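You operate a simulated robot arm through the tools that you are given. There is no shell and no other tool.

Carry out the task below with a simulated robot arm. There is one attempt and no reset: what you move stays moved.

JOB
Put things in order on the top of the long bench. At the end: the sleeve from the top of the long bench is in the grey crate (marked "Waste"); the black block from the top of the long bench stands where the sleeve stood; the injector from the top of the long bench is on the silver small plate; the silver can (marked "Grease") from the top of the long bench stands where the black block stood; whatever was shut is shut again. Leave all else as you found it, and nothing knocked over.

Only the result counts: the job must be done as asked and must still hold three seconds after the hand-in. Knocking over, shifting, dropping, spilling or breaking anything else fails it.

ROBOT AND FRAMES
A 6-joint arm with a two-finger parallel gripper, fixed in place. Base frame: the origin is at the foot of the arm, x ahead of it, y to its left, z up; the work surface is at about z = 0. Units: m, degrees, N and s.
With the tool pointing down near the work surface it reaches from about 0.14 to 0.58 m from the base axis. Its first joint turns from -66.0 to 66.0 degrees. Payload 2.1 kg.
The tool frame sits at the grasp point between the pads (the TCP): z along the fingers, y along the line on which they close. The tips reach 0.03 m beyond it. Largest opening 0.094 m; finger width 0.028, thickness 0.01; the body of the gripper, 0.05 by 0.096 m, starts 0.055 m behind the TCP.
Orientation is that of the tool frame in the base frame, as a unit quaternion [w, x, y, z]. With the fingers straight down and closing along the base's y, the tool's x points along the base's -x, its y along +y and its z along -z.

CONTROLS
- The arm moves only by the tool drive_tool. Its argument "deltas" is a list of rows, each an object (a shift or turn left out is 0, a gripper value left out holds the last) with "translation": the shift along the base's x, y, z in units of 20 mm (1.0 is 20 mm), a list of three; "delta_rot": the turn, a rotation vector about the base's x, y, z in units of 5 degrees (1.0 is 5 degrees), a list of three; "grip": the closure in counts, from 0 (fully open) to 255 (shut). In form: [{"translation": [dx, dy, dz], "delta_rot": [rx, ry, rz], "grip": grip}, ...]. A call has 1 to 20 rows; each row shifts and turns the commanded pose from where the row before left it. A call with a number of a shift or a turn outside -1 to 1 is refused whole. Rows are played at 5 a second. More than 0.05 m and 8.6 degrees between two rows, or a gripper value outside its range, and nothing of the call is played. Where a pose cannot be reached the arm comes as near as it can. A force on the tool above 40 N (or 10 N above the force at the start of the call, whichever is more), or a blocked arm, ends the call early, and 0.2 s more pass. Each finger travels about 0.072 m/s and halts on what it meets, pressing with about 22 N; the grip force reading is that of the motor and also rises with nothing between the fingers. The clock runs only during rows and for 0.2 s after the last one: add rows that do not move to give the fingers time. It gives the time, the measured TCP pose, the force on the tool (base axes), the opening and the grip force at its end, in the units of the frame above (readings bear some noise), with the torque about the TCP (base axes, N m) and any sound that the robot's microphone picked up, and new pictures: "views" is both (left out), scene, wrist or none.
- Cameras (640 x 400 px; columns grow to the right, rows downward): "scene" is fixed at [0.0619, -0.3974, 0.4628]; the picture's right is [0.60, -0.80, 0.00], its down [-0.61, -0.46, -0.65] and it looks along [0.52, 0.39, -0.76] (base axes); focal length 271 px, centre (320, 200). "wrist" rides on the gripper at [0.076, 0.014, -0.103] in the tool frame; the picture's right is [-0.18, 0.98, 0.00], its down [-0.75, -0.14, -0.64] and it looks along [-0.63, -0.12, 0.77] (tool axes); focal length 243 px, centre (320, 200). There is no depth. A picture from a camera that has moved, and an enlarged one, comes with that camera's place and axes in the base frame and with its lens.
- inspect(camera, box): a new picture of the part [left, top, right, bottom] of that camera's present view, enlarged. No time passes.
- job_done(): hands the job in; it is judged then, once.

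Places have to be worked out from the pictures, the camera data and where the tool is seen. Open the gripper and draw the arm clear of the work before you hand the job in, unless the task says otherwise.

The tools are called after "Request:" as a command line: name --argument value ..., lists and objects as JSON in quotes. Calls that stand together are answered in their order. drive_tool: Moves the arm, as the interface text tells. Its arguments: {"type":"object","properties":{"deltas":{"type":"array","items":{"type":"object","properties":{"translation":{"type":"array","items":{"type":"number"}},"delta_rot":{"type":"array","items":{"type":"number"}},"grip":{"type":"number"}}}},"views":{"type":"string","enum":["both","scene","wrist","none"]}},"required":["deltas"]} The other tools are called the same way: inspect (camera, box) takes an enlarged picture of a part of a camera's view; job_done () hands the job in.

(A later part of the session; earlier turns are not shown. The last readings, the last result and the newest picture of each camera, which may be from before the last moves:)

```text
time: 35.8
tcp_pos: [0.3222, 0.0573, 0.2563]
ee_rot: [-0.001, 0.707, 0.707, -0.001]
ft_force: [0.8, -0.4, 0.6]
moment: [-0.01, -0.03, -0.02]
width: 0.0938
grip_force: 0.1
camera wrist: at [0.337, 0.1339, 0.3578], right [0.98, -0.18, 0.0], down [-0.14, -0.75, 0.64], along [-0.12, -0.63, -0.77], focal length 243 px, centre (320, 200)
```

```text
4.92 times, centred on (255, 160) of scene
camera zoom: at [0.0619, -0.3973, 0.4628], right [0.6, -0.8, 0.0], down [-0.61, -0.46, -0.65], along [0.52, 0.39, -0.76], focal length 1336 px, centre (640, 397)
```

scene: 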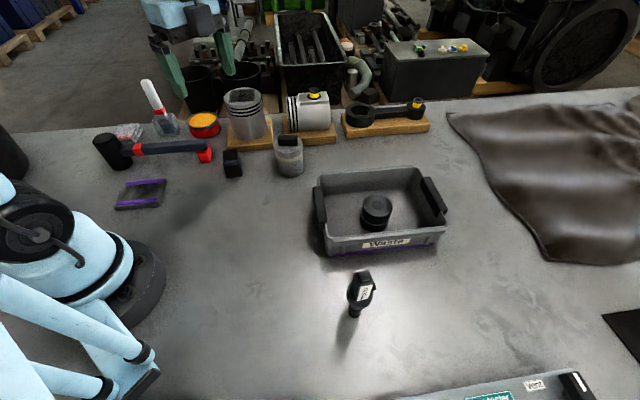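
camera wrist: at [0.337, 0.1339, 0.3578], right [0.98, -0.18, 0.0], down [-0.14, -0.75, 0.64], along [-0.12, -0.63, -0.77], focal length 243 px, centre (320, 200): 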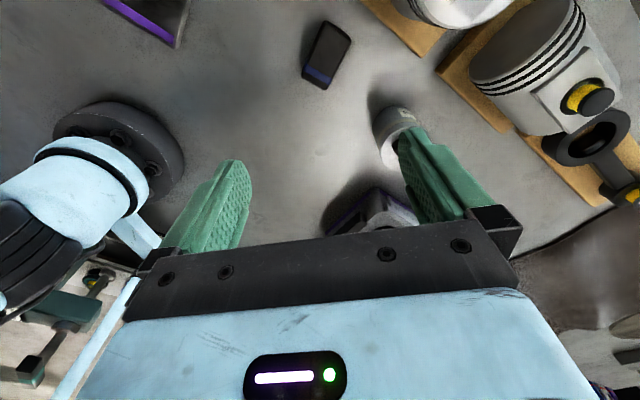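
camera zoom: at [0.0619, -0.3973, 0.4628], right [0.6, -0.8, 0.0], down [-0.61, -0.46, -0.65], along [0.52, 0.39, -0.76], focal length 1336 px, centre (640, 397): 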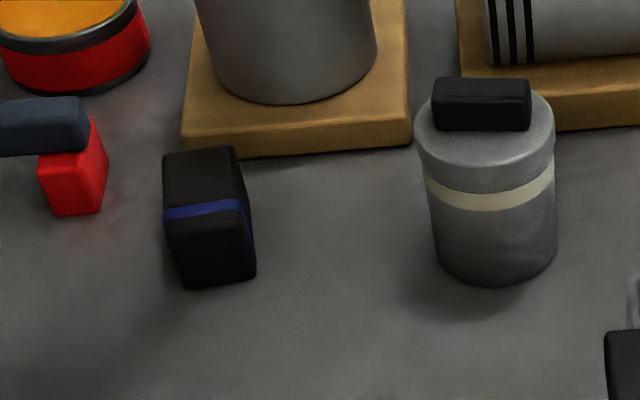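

The block is about 0.058 × 0.034 × 0.04 m, centred near (0.333, 0.079), with its long axis about 52° from x. I turn the tool to yaw +52° so the fingers close across its short side and the camera stays away from the piston.

Request:
drive_tool --deltas '[{"delta_rot": [0, 0, 1]}, {"delta_rot": [0, 0, 1]}, {"delta_rot": [0, 0, 1]}, {"delta_rot": [0, 0, 1]}, {"delta_rot": [0, 0, 1]}, {"delta_rot": [0, 0, 1]}, {"delta_rot": [0, 0, 1]}, {"delta_rot": [0, 0, 1]}, {"delta_rot": [0, 0, 1]}, {"delta_rot": [0, 0, 1]}, {"delta_rot": [0, 0, 1]}, {"delta_rot": [0, 0, 1]}, {"delta_rot": [0, 0, 1]}, {"delta_rot": [0, 0, 1]}, {"delta_rot": [0, 0, 1]}, {"delta_rot": [0, 0, 1]}, {"delta_rot": [0, 0, 1]}, {"delta_rot": [0, 0, 1]}, {"delta_rot": [0, 0, 1]}, {"delta_rot": [0, 0, 1]}]' --views "none"

Request:
drive_tool --deltas '[{"delta_rot": [0, 0, 1]}, {"delta_rot": [0, 0, 1]}, {"delta_rot": [0, 0, 1]}, {"delta_rot": [0, 0, 1], "translation": [0.15, 0.3, -1]}, {"delta_rot": [0, 0, 1], "translation": [0.15, 0.3, -1]}, {"delta_rot": [0, 0, 1], "translation": [0.15, 0.3, -1]}, {"delta_rot": [0, 0, 1], "translation": [0, 0.2, -1]}, {"delta_rot": [0, 0, 1], "translation": [0, 0, -1]}, {"delta_rot": [0, 0, 0.5], "translation": [0, 0, 0]}, {"translation": [0, 0, 0]}]'

```text
time: 40.0
tcp_pos: [0.3209, 0.0572, 0.2549]
ee_rot: [0.0, -0.088, 0.996, -0.001]
ft_force: [0.3, -0.3, 0.2]
moment: [0.01, 0.0, -0.03]
width: 0.0942
grip_force: 0.0
```

```text
time: 42.2
tcp_pos: [0.3329, 0.0805, 0.1546]
ee_rot: [0.001, -0.443, 0.897, -0.001]
ft_force: [1.1, -1.2, 0.3]
moment: [-0.03, 0.0, -0.04]
width: 0.0939
grip_force: 0.1
camera wrist: at [0.2743, 0.0279, 0.2568], right [-0.67, 0.74, 0.0], down [0.57, 0.51, 0.64], along [0.48, 0.43, -0.77], focal length 243 px, centre (320, 200)
```

scene: 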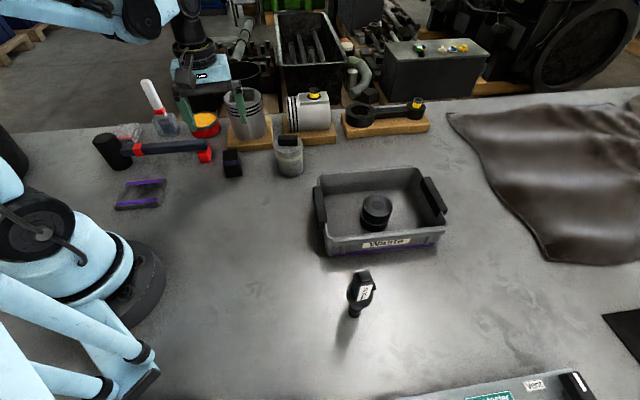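
wrist: 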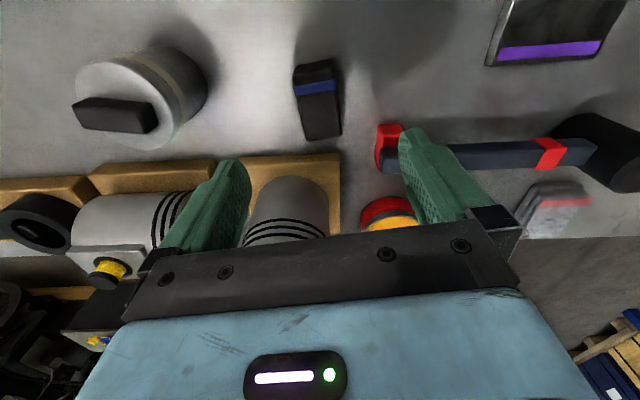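

Request:
inspect --camera "wrist" --box '[260, 40, 400, 160]'

Request:
inspect --camera "wrist" --box '[60, 20, 240, 180]'

```text
3.33 times, centred on (330, 100) of wrist
camera zoom: at [0.2743, 0.0279, 0.2568], right [-0.67, 0.74, 0.0], down [0.57, 0.51, 0.64], along [0.48, 0.43, -0.77], focal length 809 px, centre (287, 533)
```

zoom: 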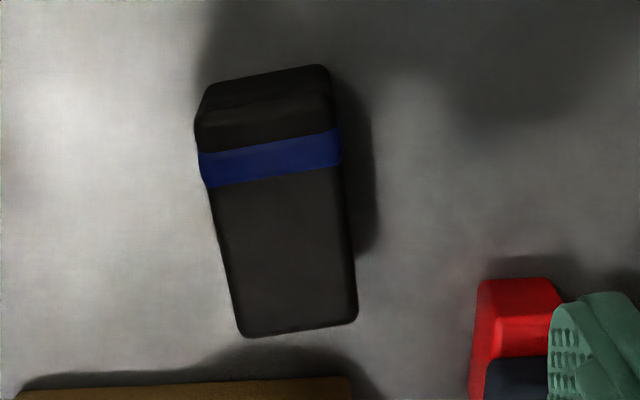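

```text
2.50 times, centred on (150, 100) of wrist
camera zoom: at [0.2743, 0.0279, 0.2568], right [-0.67, 0.74, 0.0], down [0.57, 0.51, 0.64], along [0.48, 0.43, -0.77], focal length 606 px, centre (745, 450)
```

zoom: 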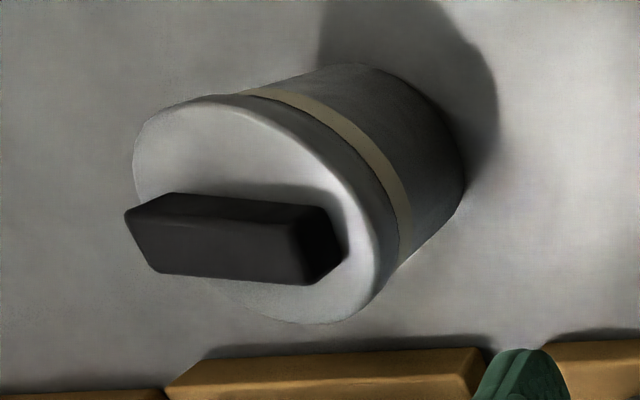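

Top-face corners from this view put the block's centre at (0.332, 0.079), matching the tool position and yaw. I narrow the opening to about 0.068 to stay clear of the hammer, then descend and grip.

Request:
drive_tool --deltas '[{"grip": 70}, {"grip": 70, "translation": [0, -0.05, -1]}, {"translation": [0, 0, -1]}, {"translation": [0, 0, -1]}, {"translation": [0, 0, -1]}, {"translation": [0, 0, -1]}, {"translation": [0, 0, 0]}]'

```text
time: 43.8
tcp_pos: [0.3309, 0.0773, 0.0547]
ee_rot: [0.001, -0.443, 0.897, 0.0]
ft_force: [-0.7, -0.2, -0.9]
moment: [0.02, 0.01, -0.01]
width: 0.0682
grip_force: 0.1
camera wrist: at [0.273, 0.0264, 0.1573], right [-0.67, 0.74, 0.0], down [0.57, 0.51, 0.64], along [0.48, 0.43, -0.77], focal length 243 px, centre (320, 200)
```

scene: 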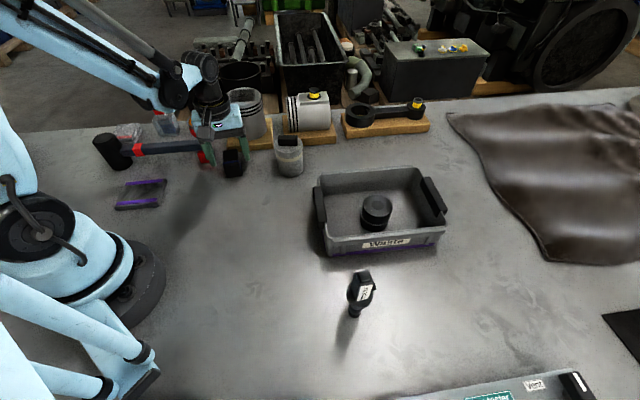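
wrist: 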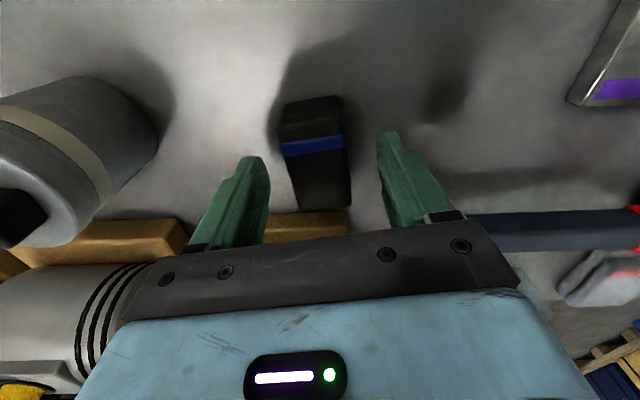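

The block sits between the fingers with room on each side. I go down the last 18 mm and close.

Request:
drive_tool --deltas '[{"translation": [0, 0, -0.5]}, {"translation": [0, 0, -0.4]}, {"translation": [0, 0, 0]}, {"grip": 150}, {"grip": 200}, {"grip": 255}, {"grip": 255}, {"grip": 255}]'

```text
time: 45.6
tcp_pos: [0.3316, 0.0781, 0.0362]
ee_rot: [0.0, -0.442, 0.897, -0.001]
ft_force: [0.1, -0.6, 0.0]
moment: [0.01, 0.0, 0.03]
width: 0.04
grip_force: 21.5
camera wrist: at [0.2733, 0.0265, 0.1384], right [-0.67, 0.74, 0.0], down [0.57, 0.51, 0.64], along [0.48, 0.43, -0.77], focal length 243 px, centre (320, 200)
```

scene: 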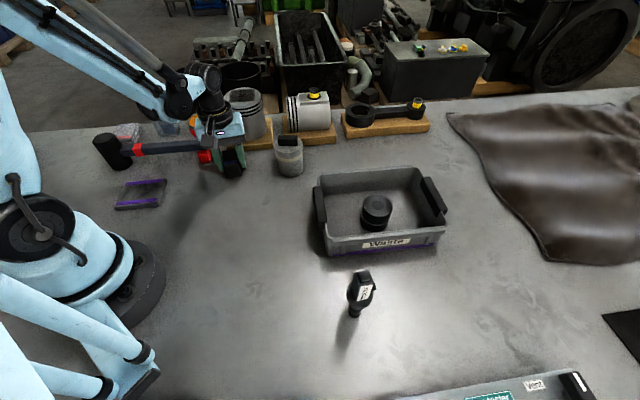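
wrist: 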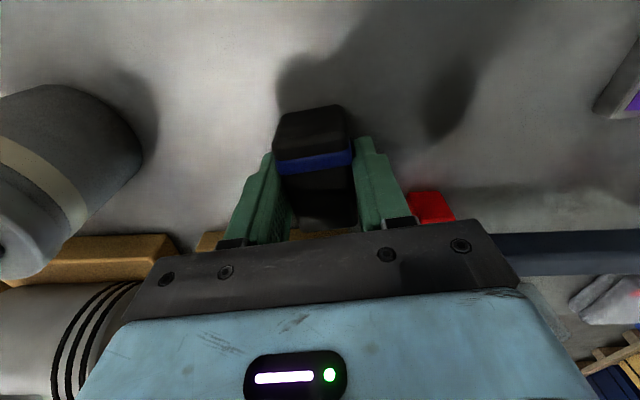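

Request:
inspect --camera "wrist" --box '[220, 80, 420, 250]'

```text
2.35 times, centred on (320, 165) of wrist
camera zoom: at [0.2733, 0.0265, 0.1384], right [-0.67, 0.74, 0.0], down [0.57, 0.51, 0.64], along [0.48, 0.43, -0.77], focal length 571 px, centre (320, 282)
```

zoom: 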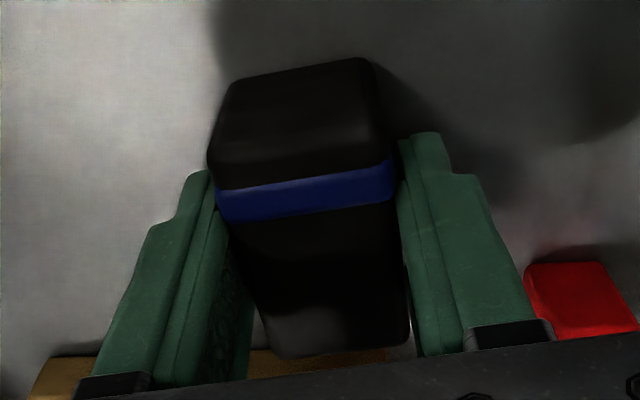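

The block is held firmly (0.040 wide); its centre stood at about (0.330, 0.0765). I lift it clear of everything, then swing over to the sleeve's old spot while turning back to yaw -90°.

Request:
drive_tool --deltas '[{"translation": [0, 0, 0.5]}, {"translation": [0, 0, 1]}, {"translation": [0, 0, 1]}, {"translation": [0, 0, 1]}, {"translation": [0, 0, 1]}, {"translation": [0, 0, 1]}, {"translation": [0, 0, 1]}, {"translation": [0, 0, 1]}, {"translation": [0, 0, 1]}, {"translation": [0, 0, 1]}, {"translation": [0, 0, 1]}, {"translation": [0, 0, 0]}]'

Request:
drive_tool --deltas '[{"translation": [-0.071, -0.912, 0], "delta_rot": [0, 0, -0.983]}, {"translation": [-0.071, -0.912, 0], "delta_rot": [0, 0, -0.983]}, {"translation": [-0.071, -0.912, 0], "delta_rot": [0, 0, -0.983]}, {"translation": [-0.071, -0.912, 0], "delta_rot": [0, 0, -0.983]}, {"translation": [-0.071, -0.912, 0], "delta_rot": [0, 0, -0.983]}, {"translation": [-0.071, -0.912, 0], "delta_rot": [0, 0, -0.983]}, {"translation": [-0.071, -0.912, 0], "delta_rot": [0, 0, -0.983]}, {"translation": [-0.071, -0.912, 0], "delta_rot": [0, 0, -0.983]}, {"translation": [-0.071, -0.912, 0], "delta_rot": [0, 0, -0.983]}, {"translation": [-0.071, -0.912, 0], "delta_rot": [0, 0, -0.983]}, {"translation": [-0.071, -0.912, 0], "delta_rot": [0, 0, -0.983]}, {"translation": [-0.071, -0.912, 0], "delta_rot": [0, 0, -0.983]}, {"translation": [-0.071, -0.912, 0], "delta_rot": [0, 0, -0.983]}, {"translation": [-0.071, -0.912, 0], "delta_rot": [0, 0, -0.983]}, {"translation": [-0.071, -0.912, 0], "delta_rot": [0, 0, -0.983]}, {"translation": [-0.071, -0.912, 0], "delta_rot": [0, 0, -0.983]}, {"translation": [-0.071, -0.912, 0], "delta_rot": [0, 0, -0.983]}, {"translation": [-0.071, -0.912, 0], "delta_rot": [0, 0, -0.983]}, {"translation": [-0.071, -0.912, 0], "delta_rot": [0, 0, -0.983]}, {"translation": [-0.071, -0.912, 0], "delta_rot": [0, 0, -0.983]}]'

```text
time: 48.2
tcp_pos: [0.331, 0.0786, 0.2487]
ee_rot: [0.001, -0.442, 0.897, -0.001]
ft_force: [-0.5, -0.2, -1.7]
moment: [0.02, 0.0, 0.02]
width: 0.04
grip_force: 22.3
camera wrist: at [0.2722, 0.0268, 0.3518], right [-0.67, 0.74, 0.0], down [0.57, 0.51, 0.64], along [0.48, 0.43, -0.77], focal length 243 px, centre (320, 200)
```

scene: 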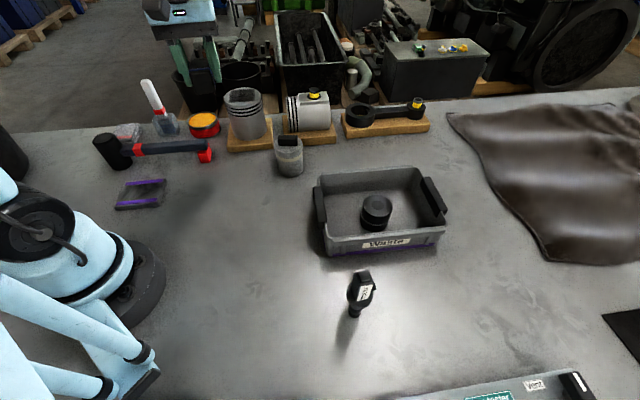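
wrist: 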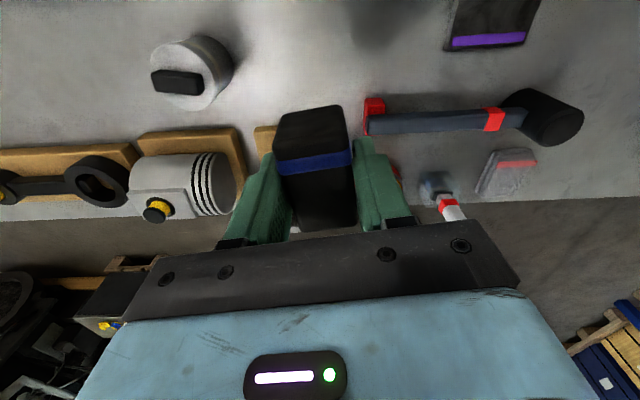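

```text
time: 52.4
tcp_pos: [0.3025, -0.2873, 0.247]
ee_rot: [0.0, 0.39, 0.921, -0.001]
ft_force: [-0.6, 0.5, -2.2]
moment: [0.01, 0.04, 0.02]
width: 0.0399
grip_force: 22.1
camera wrist: at [0.2612, -0.2223, 0.3495], right [0.84, 0.55, 0.0], down [0.42, -0.64, 0.64], along [0.35, -0.54, -0.77], focal length 243 px, centre (320, 200)
```

scene: 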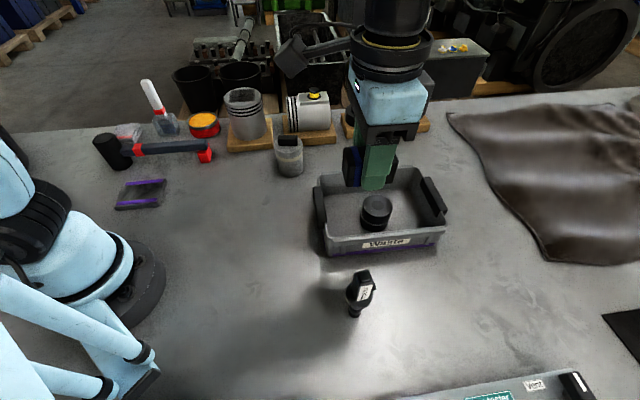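
wrist: 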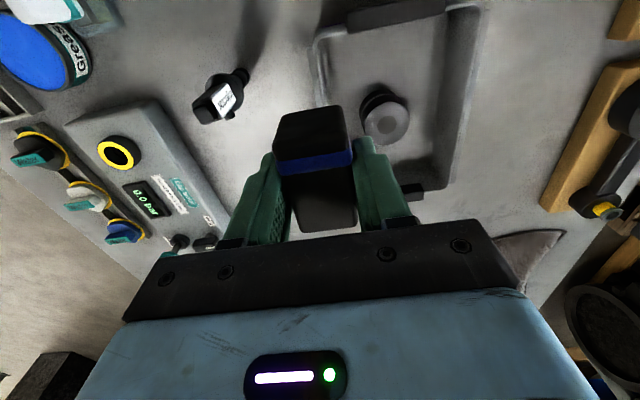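

The block is still held, about 0.25 m up. I finish the swing to (0.2906, -0.451) at yaw -90° and lower part way.

Request:
drive_tool --deltas '[{"translation": [-0.071, -0.912, 0], "delta_rot": [0, 0, -0.983]}, {"translation": [-0.071, -0.912, 0], "delta_rot": [0, 0, -0.983]}, {"translation": [-0.071, -0.912, 0], "delta_rot": [0, 0, -0.983]}, {"translation": [-0.071, -0.912, 0], "delta_rot": [0, 0, -0.983]}, {"translation": [-0.071, -0.912, 0], "delta_rot": [0, 0, -0.983]}, {"translation": [-0.071, -0.912, 0], "delta_rot": [0, 0, -0.983]}, {"translation": [-0.071, -0.912, 0], "delta_rot": [0, 0, -0.983]}, {"translation": [-0.071, -0.912, 0], "delta_rot": [0, 0, -0.983]}, {"translation": [-0.071, -0.912, 0], "delta_rot": [0, 0, -0.983]}, {"translation": [0, 0, -1]}, {"translation": [0, 0, -1]}, {"translation": [0, 0, -1]}, {"translation": [0, 0, -1]}, {"translation": [0, 0, -1]}, {"translation": [0, 0, -1]}, {"translation": [0, 0, -1]}, {"translation": [0, 0, 0]}]'

```text
time: 56.0
tcp_pos: [0.292, -0.4481, 0.1064]
ee_rot: [-0.001, 0.708, 0.706, 0.0]
ft_force: [-0.5, 0.3, -1.1]
moment: [0.02, -0.01, 0.0]
width: 0.0403
grip_force: 21.9
camera wrist: at [0.3059, -0.3715, 0.2073], right [0.98, -0.19, 0.0], down [-0.14, -0.75, 0.64], along [-0.12, -0.63, -0.77], focal length 243 px, centre (320, 200)
```

scene: 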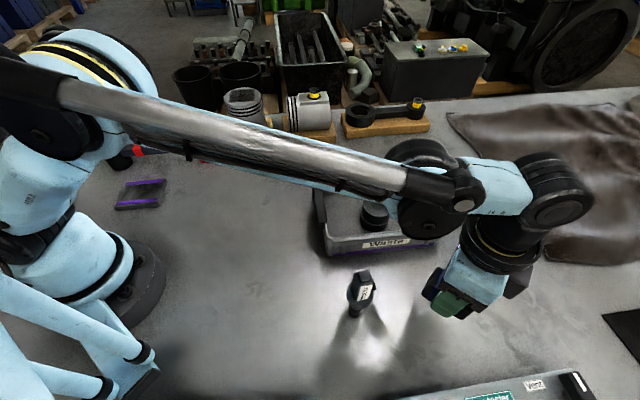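
wrist: 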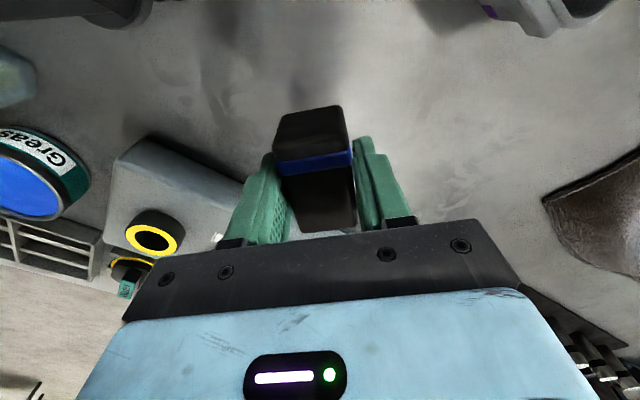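

Above the spot at (0.292, -0.448). I lower to just above the surface, then go in small steps.

Request:
drive_tool --deltas '[{"translation": [-0.05, -0.1, -1]}, {"translation": [0, 0, -1]}, {"translation": [0, 0, -1]}, {"translation": [0, 0, -0.1]}, {"translation": [0, 0, -0.05]}, {"translation": [0, 0, 0]}]' --views "none"

```text
time: 57.4
tcp_pos: [0.2908, -0.4502, 0.0424]
ee_rot: [-0.001, 0.708, 0.706, -0.001]
ft_force: [-0.7, 0.0, -1.0]
moment: [-0.02, 0.0, 0.0]
width: 0.0399
grip_force: 21.6
```

The TCP is at z = 0.042, so the block is about 6 mm above the surface. I continue in 1–2 mm steps until it touches.

Request:
drive_tool --deltas '[{"translation": [0, 0, -0.1]}, {"translation": [0, 0, -0.1]}, {"translation": [0, 0, -0.05]}, {"translation": [0, 0, -0.05]}, {"translation": [0, 0, 0]}]' --views "none"

```text
time: 58.6
tcp_pos: [0.2903, -0.4516, 0.0378]
ee_rot: [-0.001, 0.709, 0.706, 0.0]
ft_force: [0.1, -0.2, -0.8]
moment: [0.0, 0.02, -0.04]
width: 0.04
grip_force: 22.1
```

Request:
drive_tool --deltas '[{"translation": [0, 0, -0.05]}, {"translation": [0, 0, -0.05]}, {"translation": [0, 0, 0]}]' --views "none"

```text
time: 59.4
tcp_pos: [0.2899, -0.4498, 0.0363]
ee_rot: [0.0, 0.708, 0.706, 0.0]
ft_force: [-0.6, 1.0, 0.2]
moment: [-0.03, 0.04, 0.03]
width: 0.0399
grip_force: 21.7
```

The weight reading has gone from about -1.5 N to near zero, so contact is starting. One more millimetre down to confirm.

Request:
drive_tool --deltas '[{"translation": [0, 0, -0.06]}, {"translation": [0, 0, 0]}]'

```text
time: 60.0
tcp_pos: [0.2885, -0.4526, 0.0367]
ee_rot: [0.001, 0.708, 0.707, -0.001]
ft_force: [3.5, -4.7, 17.0]
moment: [-0.02, -0.02, 0.01]
width: 0.0402
grip_force: 21.8
camera wrist: at [0.3041, -0.3747, 0.138], right [0.98, -0.19, 0.0], down [-0.14, -0.75, 0.64], along [-0.12, -0.63, -0.77], focal length 243 px, centre (320, 200)
```

scene: 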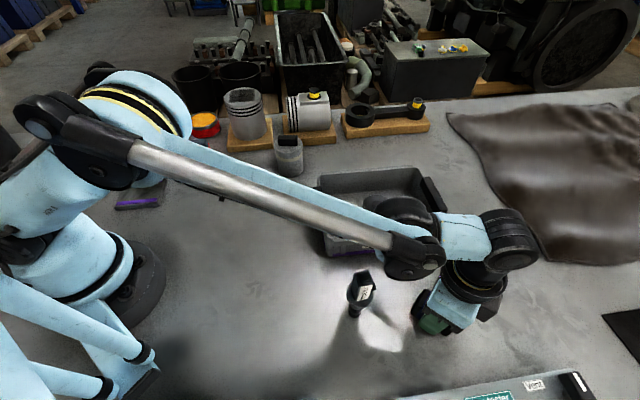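
wrist: 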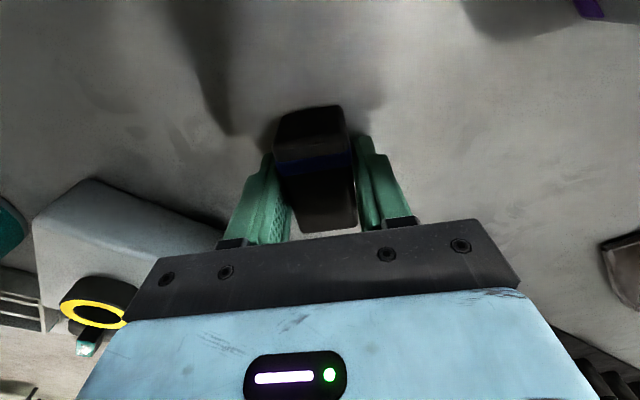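

Contact is confirmed at 17 N. I relax upward about 1.5 mm, then open gradually.

Request:
drive_tool --deltas '[{"translation": [0, 0, 0.07]}, {"translation": [0, 0, 0]}, {"grip": 130}, {"grip": 110}, {"grip": 80}, {"grip": 60}, {"grip": 60}]'

```text
time: 61.6
tcp_pos: [0.29, -0.4508, 0.0368]
ee_rot: [-0.001, 0.708, 0.706, -0.001]
ft_force: [0.1, 0.5, -0.8]
moment: [-0.03, 0.0, 0.02]
width: 0.072
grip_force: 0.0
camera wrist: at [0.304, -0.3746, 0.1388], right [0.98, -0.19, 0.0], down [-0.14, -0.75, 0.64], along [-0.12, -0.63, -0.77], focal length 243 px, centre (320, 200)
```

scene: 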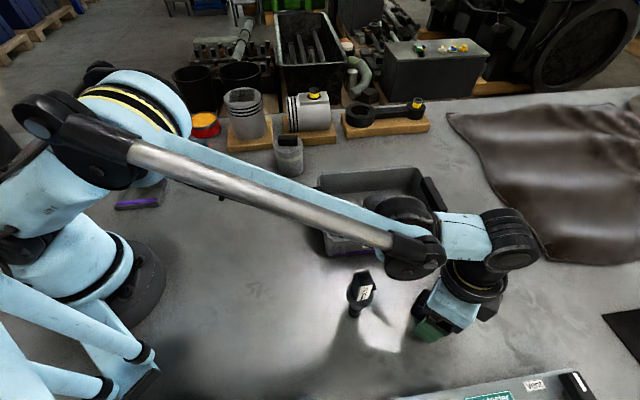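
wrist: 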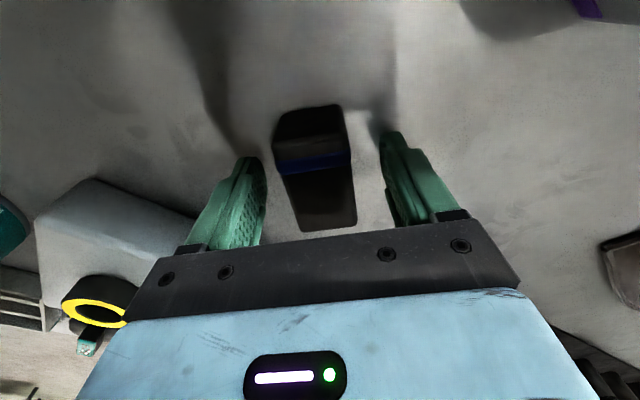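

The block stands released at about (0.290, -0.448). I retreat upward, then go above the injector for a closer look.

Request:
drive_tool --deltas '[{"translation": [0, 0, 0.5]}, {"translation": [0, 0, 1]}, {"translation": [0, 0, 1]}, {"translation": [0, 0, 1]}, {"translation": [0, 0, 1]}, {"translation": [0, 0, 1]}, {"translation": [0, 0, 1]}, {"translation": [0, 0, 1]}, {"translation": [0, 0, 1]}, {"translation": [0, 0, 1]}, {"translation": [0, 0, 1], "grip": 0}, {"translation": [-0.6, 0.9, 0]}, {"translation": [-0.6, 0.9, 0]}, {"translation": [-0.6, 0.9, 0]}, {"translation": [-0.6, 0.9, 0]}, {"translation": [-0.6, 0.9, 0]}, {"translation": [-0.6, 0.3, 0]}, {"translation": [0, 0, 0]}]'

```text
time: 65.4
tcp_pos: [0.2161, -0.3556, 0.247]
ee_rot: [-0.001, 0.708, 0.706, 0.0]
ft_force: [0.1, 0.7, 0.9]
moment: [0.0, 0.04, 0.02]
width: 0.0941
grip_force: 0.2
camera wrist: at [0.2304, -0.2799, 0.3483], right [0.98, -0.19, 0.0], down [-0.14, -0.75, 0.64], along [-0.12, -0.63, -0.77], focal length 243 px, centre (320, 200)
```

scene: 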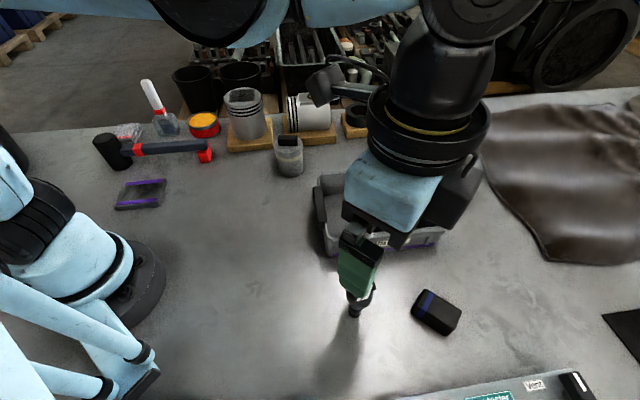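
wrist: 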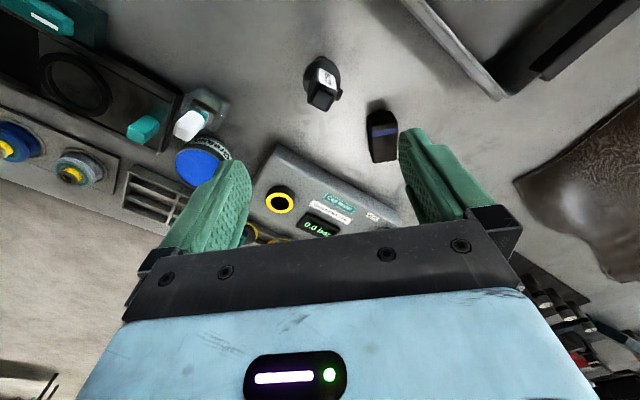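

Request:
inspect --camera "wrist" --box '[270, 30, 420, 180]'

Request:
inspect --camera "scene" --box '[320, 220, 480, 360]'

```text
2.67 times, centred on (345, 105) of wrist
camera zoom: at [0.2304, -0.2799, 0.3483], right [0.98, -0.19, 0.0], down [-0.14, -0.75, 0.64], along [-0.12, -0.63, -0.77], focal length 647 px, centre (253, 453)
```

zoom: 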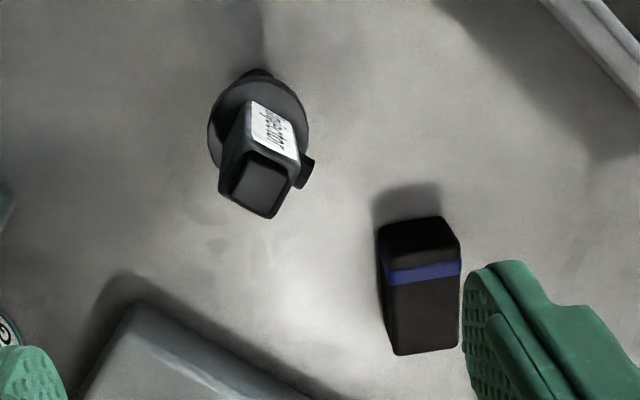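

```text
2.86 times, centred on (400, 290) of scene
camera zoom: at [0.0619, -0.3973, 0.4628], right [0.6, -0.8, 0.0], down [-0.61, -0.46, -0.65], along [0.52, 0.39, -0.76], focal length 776 px, centre (91, -57)
```

zoom: 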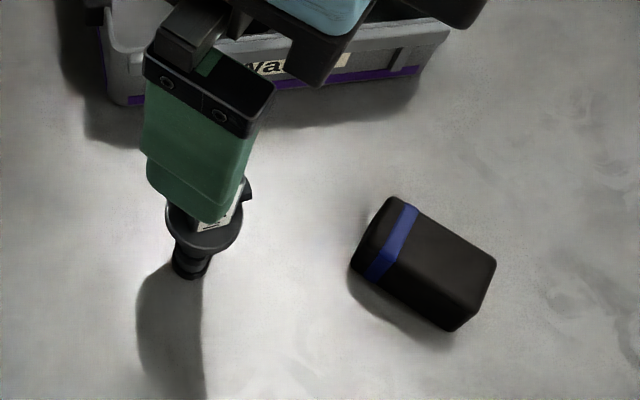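

The injector stands on its narrow end near (0.219, -0.354). Its flange is around z ≈ 0.045 and its box-shaped body rises to z ≈ 0.115, turned about -30° with a side stub. I turn the tool to yaw -30° so the fingers close across the stub-free faces, and look again.

Request:
drive_tool --deltas '[{"delta_rot": [0, 0, 1]}, {"delta_rot": [0, 0, 1]}, {"delta_rot": [0, 0, 1]}, {"delta_rot": [0, 0, 1]}, {"delta_rot": [0, 0, 1]}, {"delta_rot": [0, 0, 1]}, {"delta_rot": [0, 0, 1]}, {"delta_rot": [0, 0, 1]}, {"delta_rot": [0, 0, 1]}, {"delta_rot": [0, 0, 1]}, {"delta_rot": [0, 0, 1]}, {"delta_rot": [0, 0, 1]}, {"translation": [0.1, 0, -0.5]}, {"translation": [0, 0, -0.5]}, {"translation": [0, 0, 0]}]'

```text
time: 68.6
tcp_pos: [0.2212, -0.3559, 0.2255]
ee_rot: [0.0, 0.261, 0.965, -0.001]
ft_force: [0.2, -0.2, 0.5]
moment: [0.0, 0.02, -0.02]
width: 0.0941
grip_force: 0.1
camera wrist: at [0.162, -0.3052, 0.3284], right [0.65, 0.76, 0.0], down [0.58, -0.5, 0.64], along [0.49, -0.42, -0.77], focal length 243 px, centre (320, 200)
```

scene: 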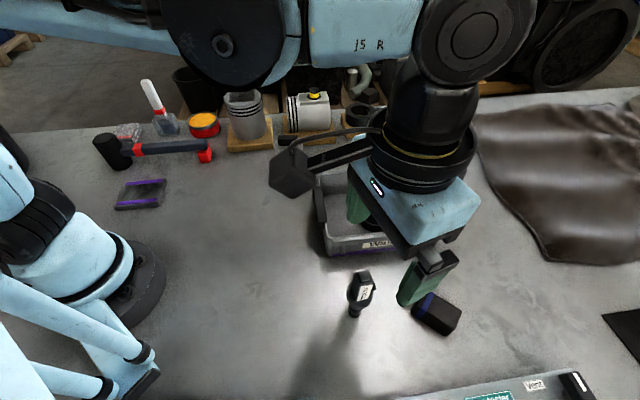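
wrist: 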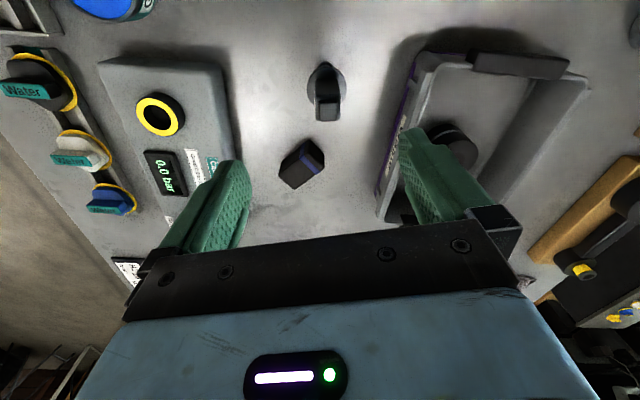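

Request:
inspect --camera "wrist" --box '[260, 40, 400, 200]'

Request:
inspect --camera "scene" --box '[320, 250, 480, 350]'

```text
2.50 times, centred on (330, 120) of wrist
camera zoom: at [0.162, -0.3052, 0.3284], right [0.65, 0.76, 0.0], down [0.58, -0.5, 0.64], along [0.49, -0.42, -0.77], focal length 606 px, centre (295, 400)
```

zoom: 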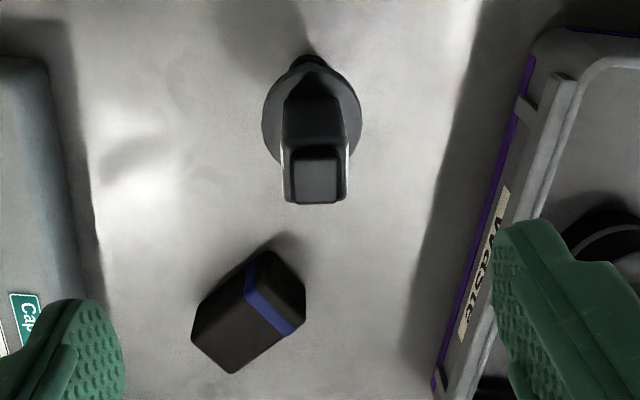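

```text
4.00 times, centred on (400, 300) of scene
camera zoom: at [0.0619, -0.3974, 0.4628], right [0.6, -0.8, 0.0], down [-0.61, -0.46, -0.65], along [0.52, 0.39, -0.76], focal length 1086 px, centre (0, -200)
```

zoom: 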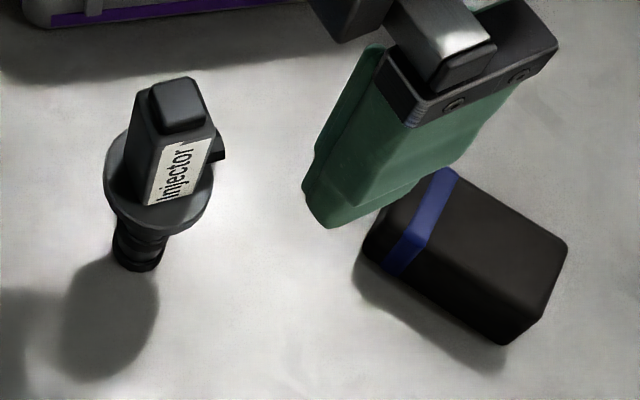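

The injector body is aligned with image-right (about 49.5°), so I need about 10.5° more turn. Combined views put its axis near (0.2195, -0.350) and its top at about 0.127, so I align and lower a little for a refined view.

Request:
drive_tool --deltas '[{"delta_rot": [0, 0, -1], "translation": [-0.085, 0.295, -0.5]}, {"delta_rot": [0, 0, -1], "translation": [0, 0, -1]}, {"delta_rot": [0, 0, -0.1], "translation": [0, 0, -1]}, {"translation": [0, 0, 0]}]'

```text
time: 69.6
tcp_pos: [0.2187, -0.3495, 0.1754]
ee_rot: [-0.001, 0.348, 0.937, -0.001]
ft_force: [-0.1, -0.4, 0.1]
moment: [0.01, -0.04, 0.0]
width: 0.094
grip_force: 0.1
camera wrist: at [0.1708, -0.2892, 0.2777], right [0.78, 0.62, 0.0], down [0.48, -0.6, 0.64], along [0.4, -0.5, -0.77], focal length 243 px, centre (320, 200)
```

scene: 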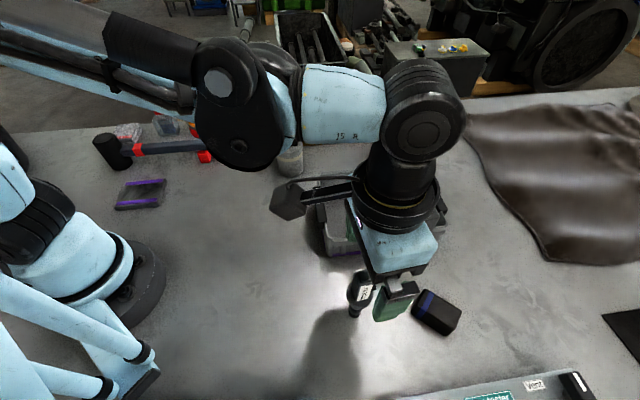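
wrist: 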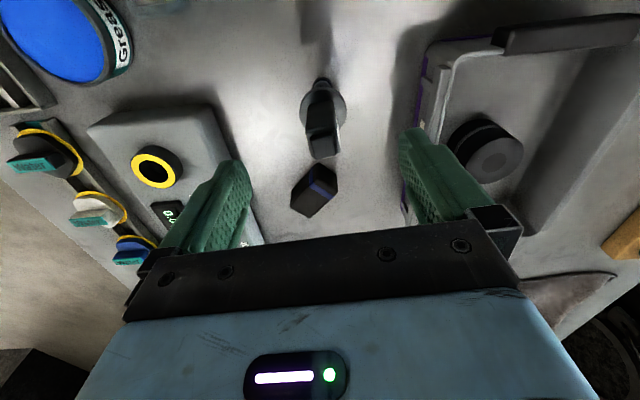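

Request:
inspect --camera "wrist" --box '[260, 60, 400, 220]'

```text
2.50 times, centred on (330, 140) of wrist
camera zoom: at [0.1708, -0.2892, 0.2777], right [0.78, 0.62, 0.0], down [0.48, -0.6, 0.64], along [0.4, -0.5, -0.77], focal length 606 px, centre (295, 350)
```

zoom: 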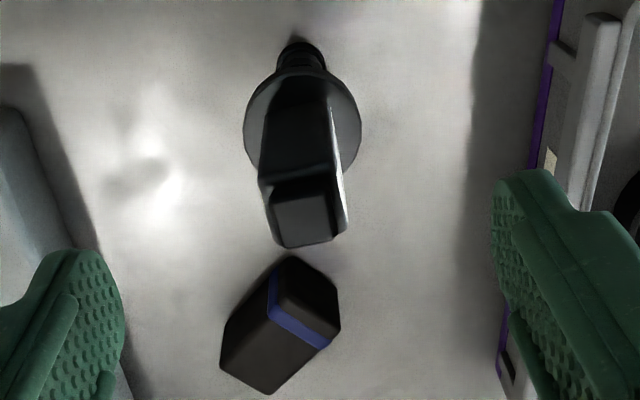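

The alignment is now right (both at about 49°), and the axis refines to about (0.221, -0.349). The flange is at z ≈ 0.058, so I grip the body with TCP z = 0.10, keeping the tips above the flange.

Request:
drive_tool --deltas '[{"translation": [0.1, 0.05, 0], "grip": 80}, {"translation": [0, 0, -1]}, {"translation": [0, 0, -1]}, {"translation": [0, 0, 0]}]'

```text
time: 70.6
tcp_pos: [0.2181, -0.3487, 0.1357]
ee_rot: [-0.001, 0.348, 0.938, -0.001]
ft_force: [0.2, 0.2, 1.0]
moment: [-0.02, 0.05, -0.01]
width: 0.0648
grip_force: 0.0
camera wrist: at [0.1707, -0.2874, 0.2375], right [0.78, 0.62, 0.0], down [0.48, -0.6, 0.64], along [0.4, -0.5, -0.77], focal length 243 px, centre (320, 200)
```

scene: 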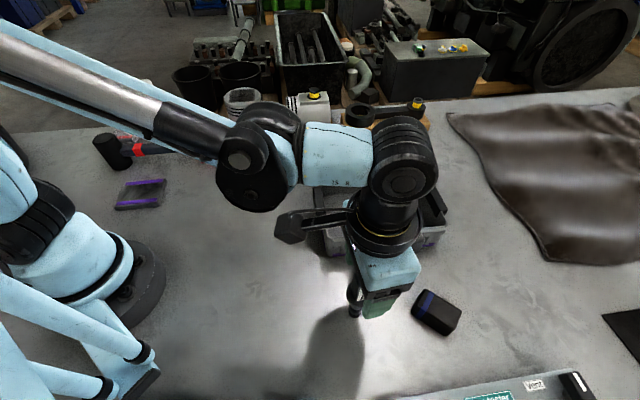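
wrist: 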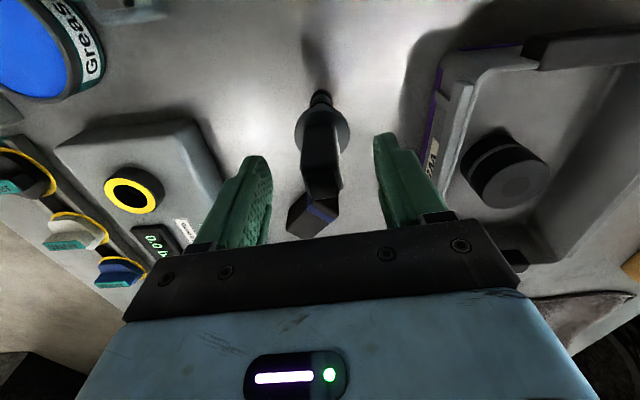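

Request:
inspect --camera "wrist" --box '[240, 70, 400, 250]'

```text
2.22 times, centred on (320, 160) of wrist
camera zoom: at [0.1707, -0.2874, 0.2375], right [0.78, 0.62, 0.0], down [0.48, -0.6, 0.64], along [0.4, -0.5, -0.77], focal length 539 px, centre (320, 289)
```

zoom: 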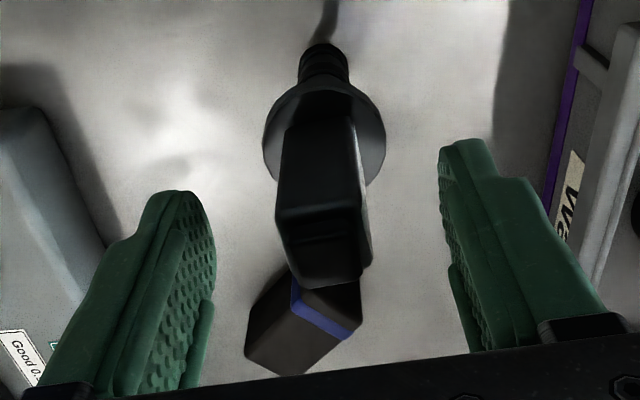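

The body is centred between the fingers and about 4 mm further from the camera than the TCP. I shift slightly, descend to z = 0.10 and close.

Request:
drive_tool --deltas '[{"translation": [0.18, -0.08, 0]}, {"translation": [0, 0, -1]}, {"translation": [0, 0, -0.75]}, {"translation": [0, 0, 0]}, {"grip": 150}, {"grip": 200}, {"grip": 255}, {"grip": 255}, {"grip": 255}, {"grip": 255}]'

```text
time: 72.8
tcp_pos: [0.2231, -0.3509, 0.1004]
ee_rot: [0.0, 0.348, 0.937, -0.001]
ft_force: [0.2, 0.3, -0.6]
moment: [0.0, -0.01, 0.0]
width: 0.0395
grip_force: 22.1
camera wrist: at [0.1741, -0.2891, 0.2027], right [0.78, 0.62, 0.0], down [0.48, -0.6, 0.64], along [0.4, -0.5, -0.77], focal length 243 px, centre (320, 200)
```

scene: 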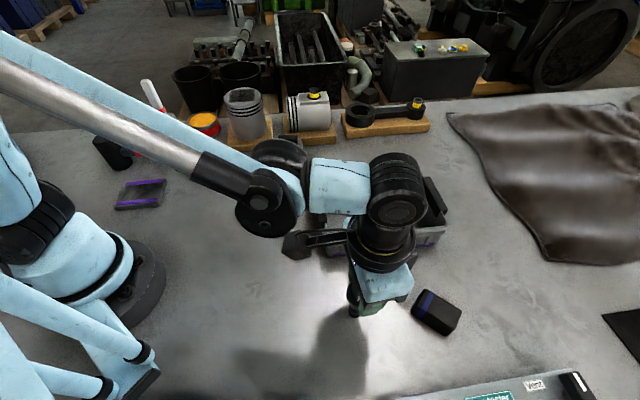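
wrist: 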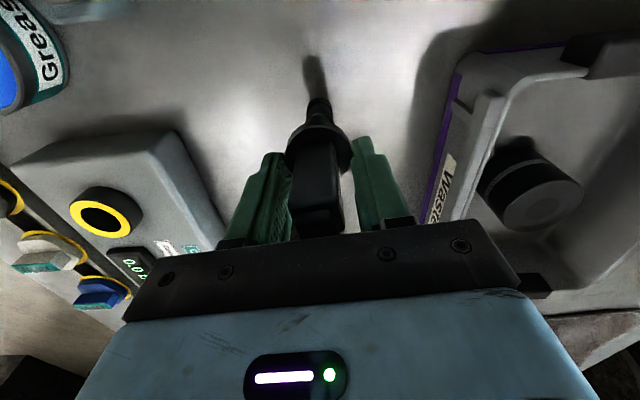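

The width reads 0.0395, more than I estimated for the body, so I check what the fingers are holding.

Request:
inspect --camera "wrist" --box '[240, 80, 400, 250]'

Request:
inspect --camera "scene" --box '[320, 230, 440, 330]'

```text
2.35 times, centred on (320, 165) of wrist
camera zoom: at [0.1741, -0.2891, 0.2027], right [0.78, 0.62, 0.0], down [0.48, -0.6, 0.64], along [0.4, -0.5, -0.77], focal length 571 px, centre (320, 282)
```

zoom: 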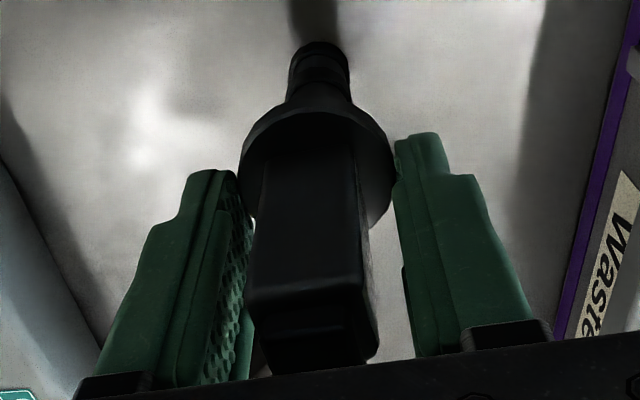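

```text
4.00 times, centred on (380, 280) of scene
camera zoom: at [0.0619, -0.3974, 0.4628], right [0.6, -0.8, 0.0], down [-0.61, -0.46, -0.65], along [0.52, 0.39, -0.76], focal length 1086 px, centre (80, -120)
```

zoom: 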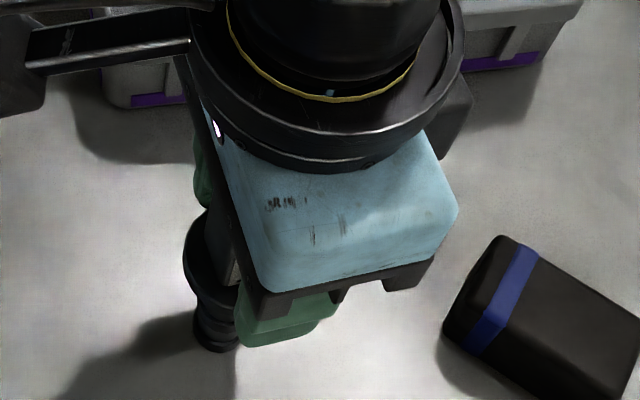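

The fingers have closed on the flange, which sits higher (z ≈ 0.07) than I estimated. I reopen, rise 17 mm so the tips clear the flange, and check before gripping the body.

Request:
drive_tool --deltas '[{"grip": 140}, {"grip": 110}, {"grip": 90}, {"grip": 90}, {"translation": [0, 0, 0.45]}, {"translation": [0, 0, 0.4]}, {"translation": [0, 0, 0]}]'

Request:
inspect --camera "wrist" --box '[240, 80, 400, 250]'

```text
time: 74.4
tcp_pos: [0.2213, -0.3502, 0.1177]
ee_rot: [-0.001, 0.348, 0.937, 0.0]
ft_force: [0.2, 0.6, 0.8]
moment: [0.01, -0.04, 0.01]
width: 0.0606
grip_force: 0.0
camera wrist: at [0.1731, -0.2891, 0.22], right [0.78, 0.62, 0.0], down [0.48, -0.6, 0.64], along [0.4, -0.5, -0.77], focal length 243 px, centre (320, 200)
```

scene: 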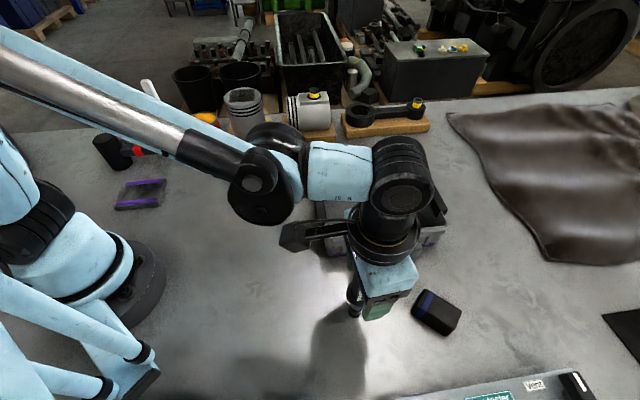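
wrist: 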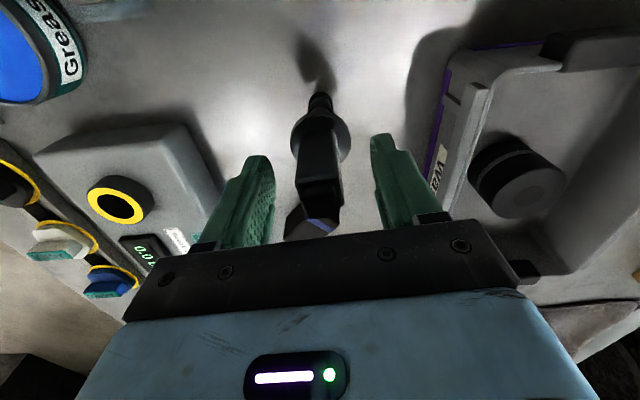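

```text
2.35 times, centred on (320, 165) of wrist
camera zoom: at [0.1731, -0.2891, 0.22], right [0.78, 0.62, 0.0], down [0.48, -0.6, 0.64], along [0.4, -0.5, -0.77], focal length 571 px, centre (320, 282)
```

zoom: 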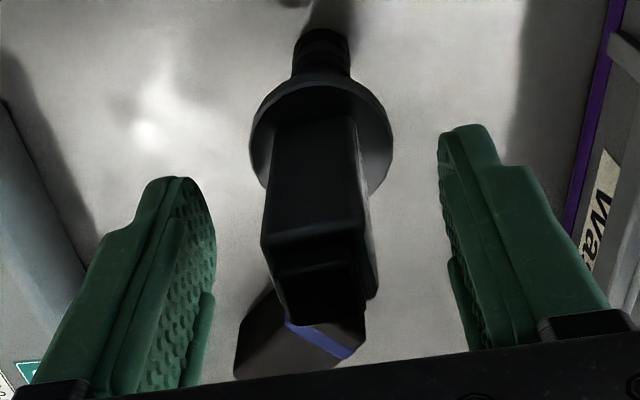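

The tips are now about level with the flange top, and the body (about 0.02 m wide) is centred. I rise 4 mm more and close on the body.

Request:
drive_tool --deltas '[{"translation": [0, 0, 0.2]}, {"translation": [0, 0, 0]}, {"grip": 130}, {"grip": 160}, {"grip": 190}, {"grip": 220}, {"grip": 255}, {"grip": 255}, {"grip": 255}]'

Request:
inspect --camera "wrist" --box '[240, 80, 400, 250]'

```text
time: 76.4
tcp_pos: [0.2219, -0.3507, 0.122]
ee_rot: [0.0, 0.347, 0.938, -0.001]
ft_force: [0.8, 1.5, 2.1]
moment: [0.04, 0.0, 0.02]
width: 0.0261
grip_force: 22.0
camera wrist: at [0.1734, -0.289, 0.2237], right [0.78, 0.62, 0.0], down [0.48, -0.6, 0.64], along [0.4, -0.5, -0.77], focal length 243 px, centre (320, 200)
```

scene: 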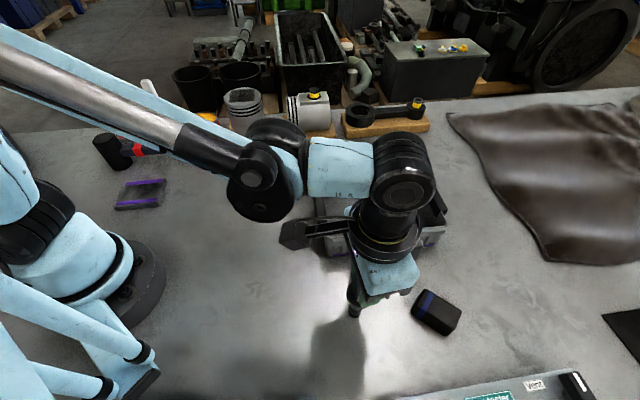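
wrist: 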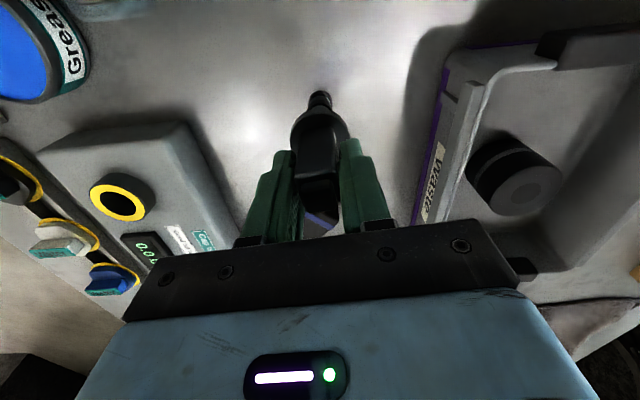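

```text
2.35 times, centred on (320, 165) of wrist
camera zoom: at [0.1734, -0.289, 0.2237], right [0.78, 0.62, 0.0], down [0.48, -0.6, 0.64], along [0.4, -0.5, -0.77], focal length 571 px, centre (320, 282)
```

zoom: 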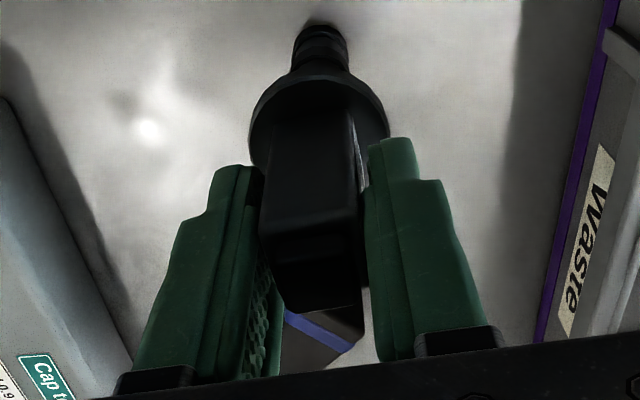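

The fingers now hold the body at 0.0261 wide, with the TCP 0.122 above the injector's foot. I lift it and carry it on an outward arc towards the silver plate, whose centre I estimate at (0.149, 0.17).

Request:
drive_tool --deltas '[{"translation": [0, 0, 0.25]}, {"translation": [0, 0, 0.5]}, {"translation": [0, 0, 1]}, {"translation": [0, 0, 1]}, {"translation": [0, 0, 1]}, {"translation": [0, 0, 1]}, {"translation": [0, 0, 1]}, {"translation": [0, 0, 1]}, {"translation": [0.19, 1, 0]}, {"translation": [0.19, 1, 0]}, {"translation": [0.19, 1, 0]}, {"translation": [0.19, 1, 0]}, {"translation": [0.19, 1, 0]}, {"translation": [0.19, 1, 0]}, {"translation": [0.19, 1, 0]}, {"translation": [0.19, 1, 0]}, {"translation": [0.19, 1, 0]}, {"translation": [0.19, 1, 0]}, {"translation": [0, 0, 0]}]'

```text
time: 80.4
tcp_pos: [0.2605, -0.1501, 0.2573]
ee_rot: [0.0, 0.348, 0.938, -0.001]
ft_force: [0.4, 0.5, -2.9]
moment: [-0.01, 0.01, -0.01]
width: 0.0258
grip_force: 22.5
camera wrist: at [0.2126, -0.0891, 0.3588], right [0.78, 0.62, 0.0], down [0.48, -0.6, 0.64], along [0.4, -0.5, -0.77], focal length 243 px, centre (320, 200)
```

scene: 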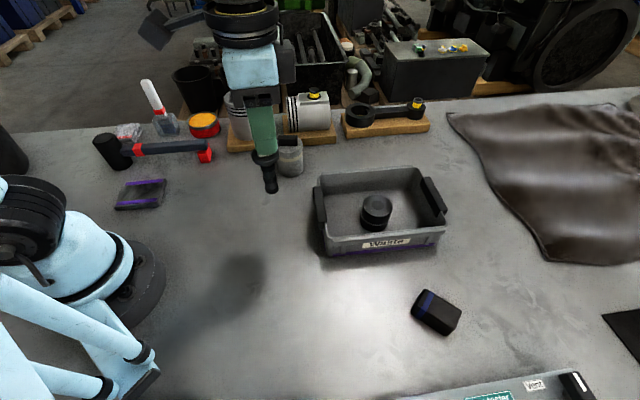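
wrist: 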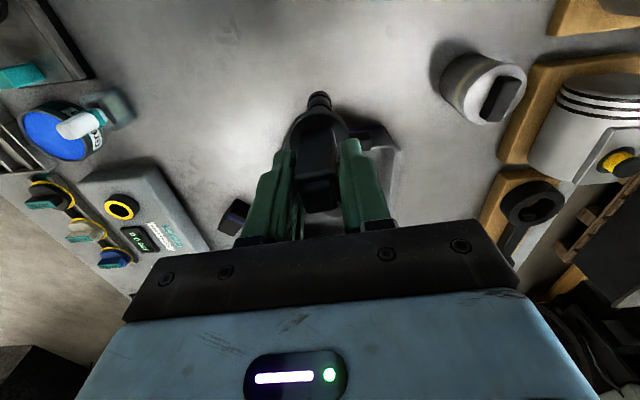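

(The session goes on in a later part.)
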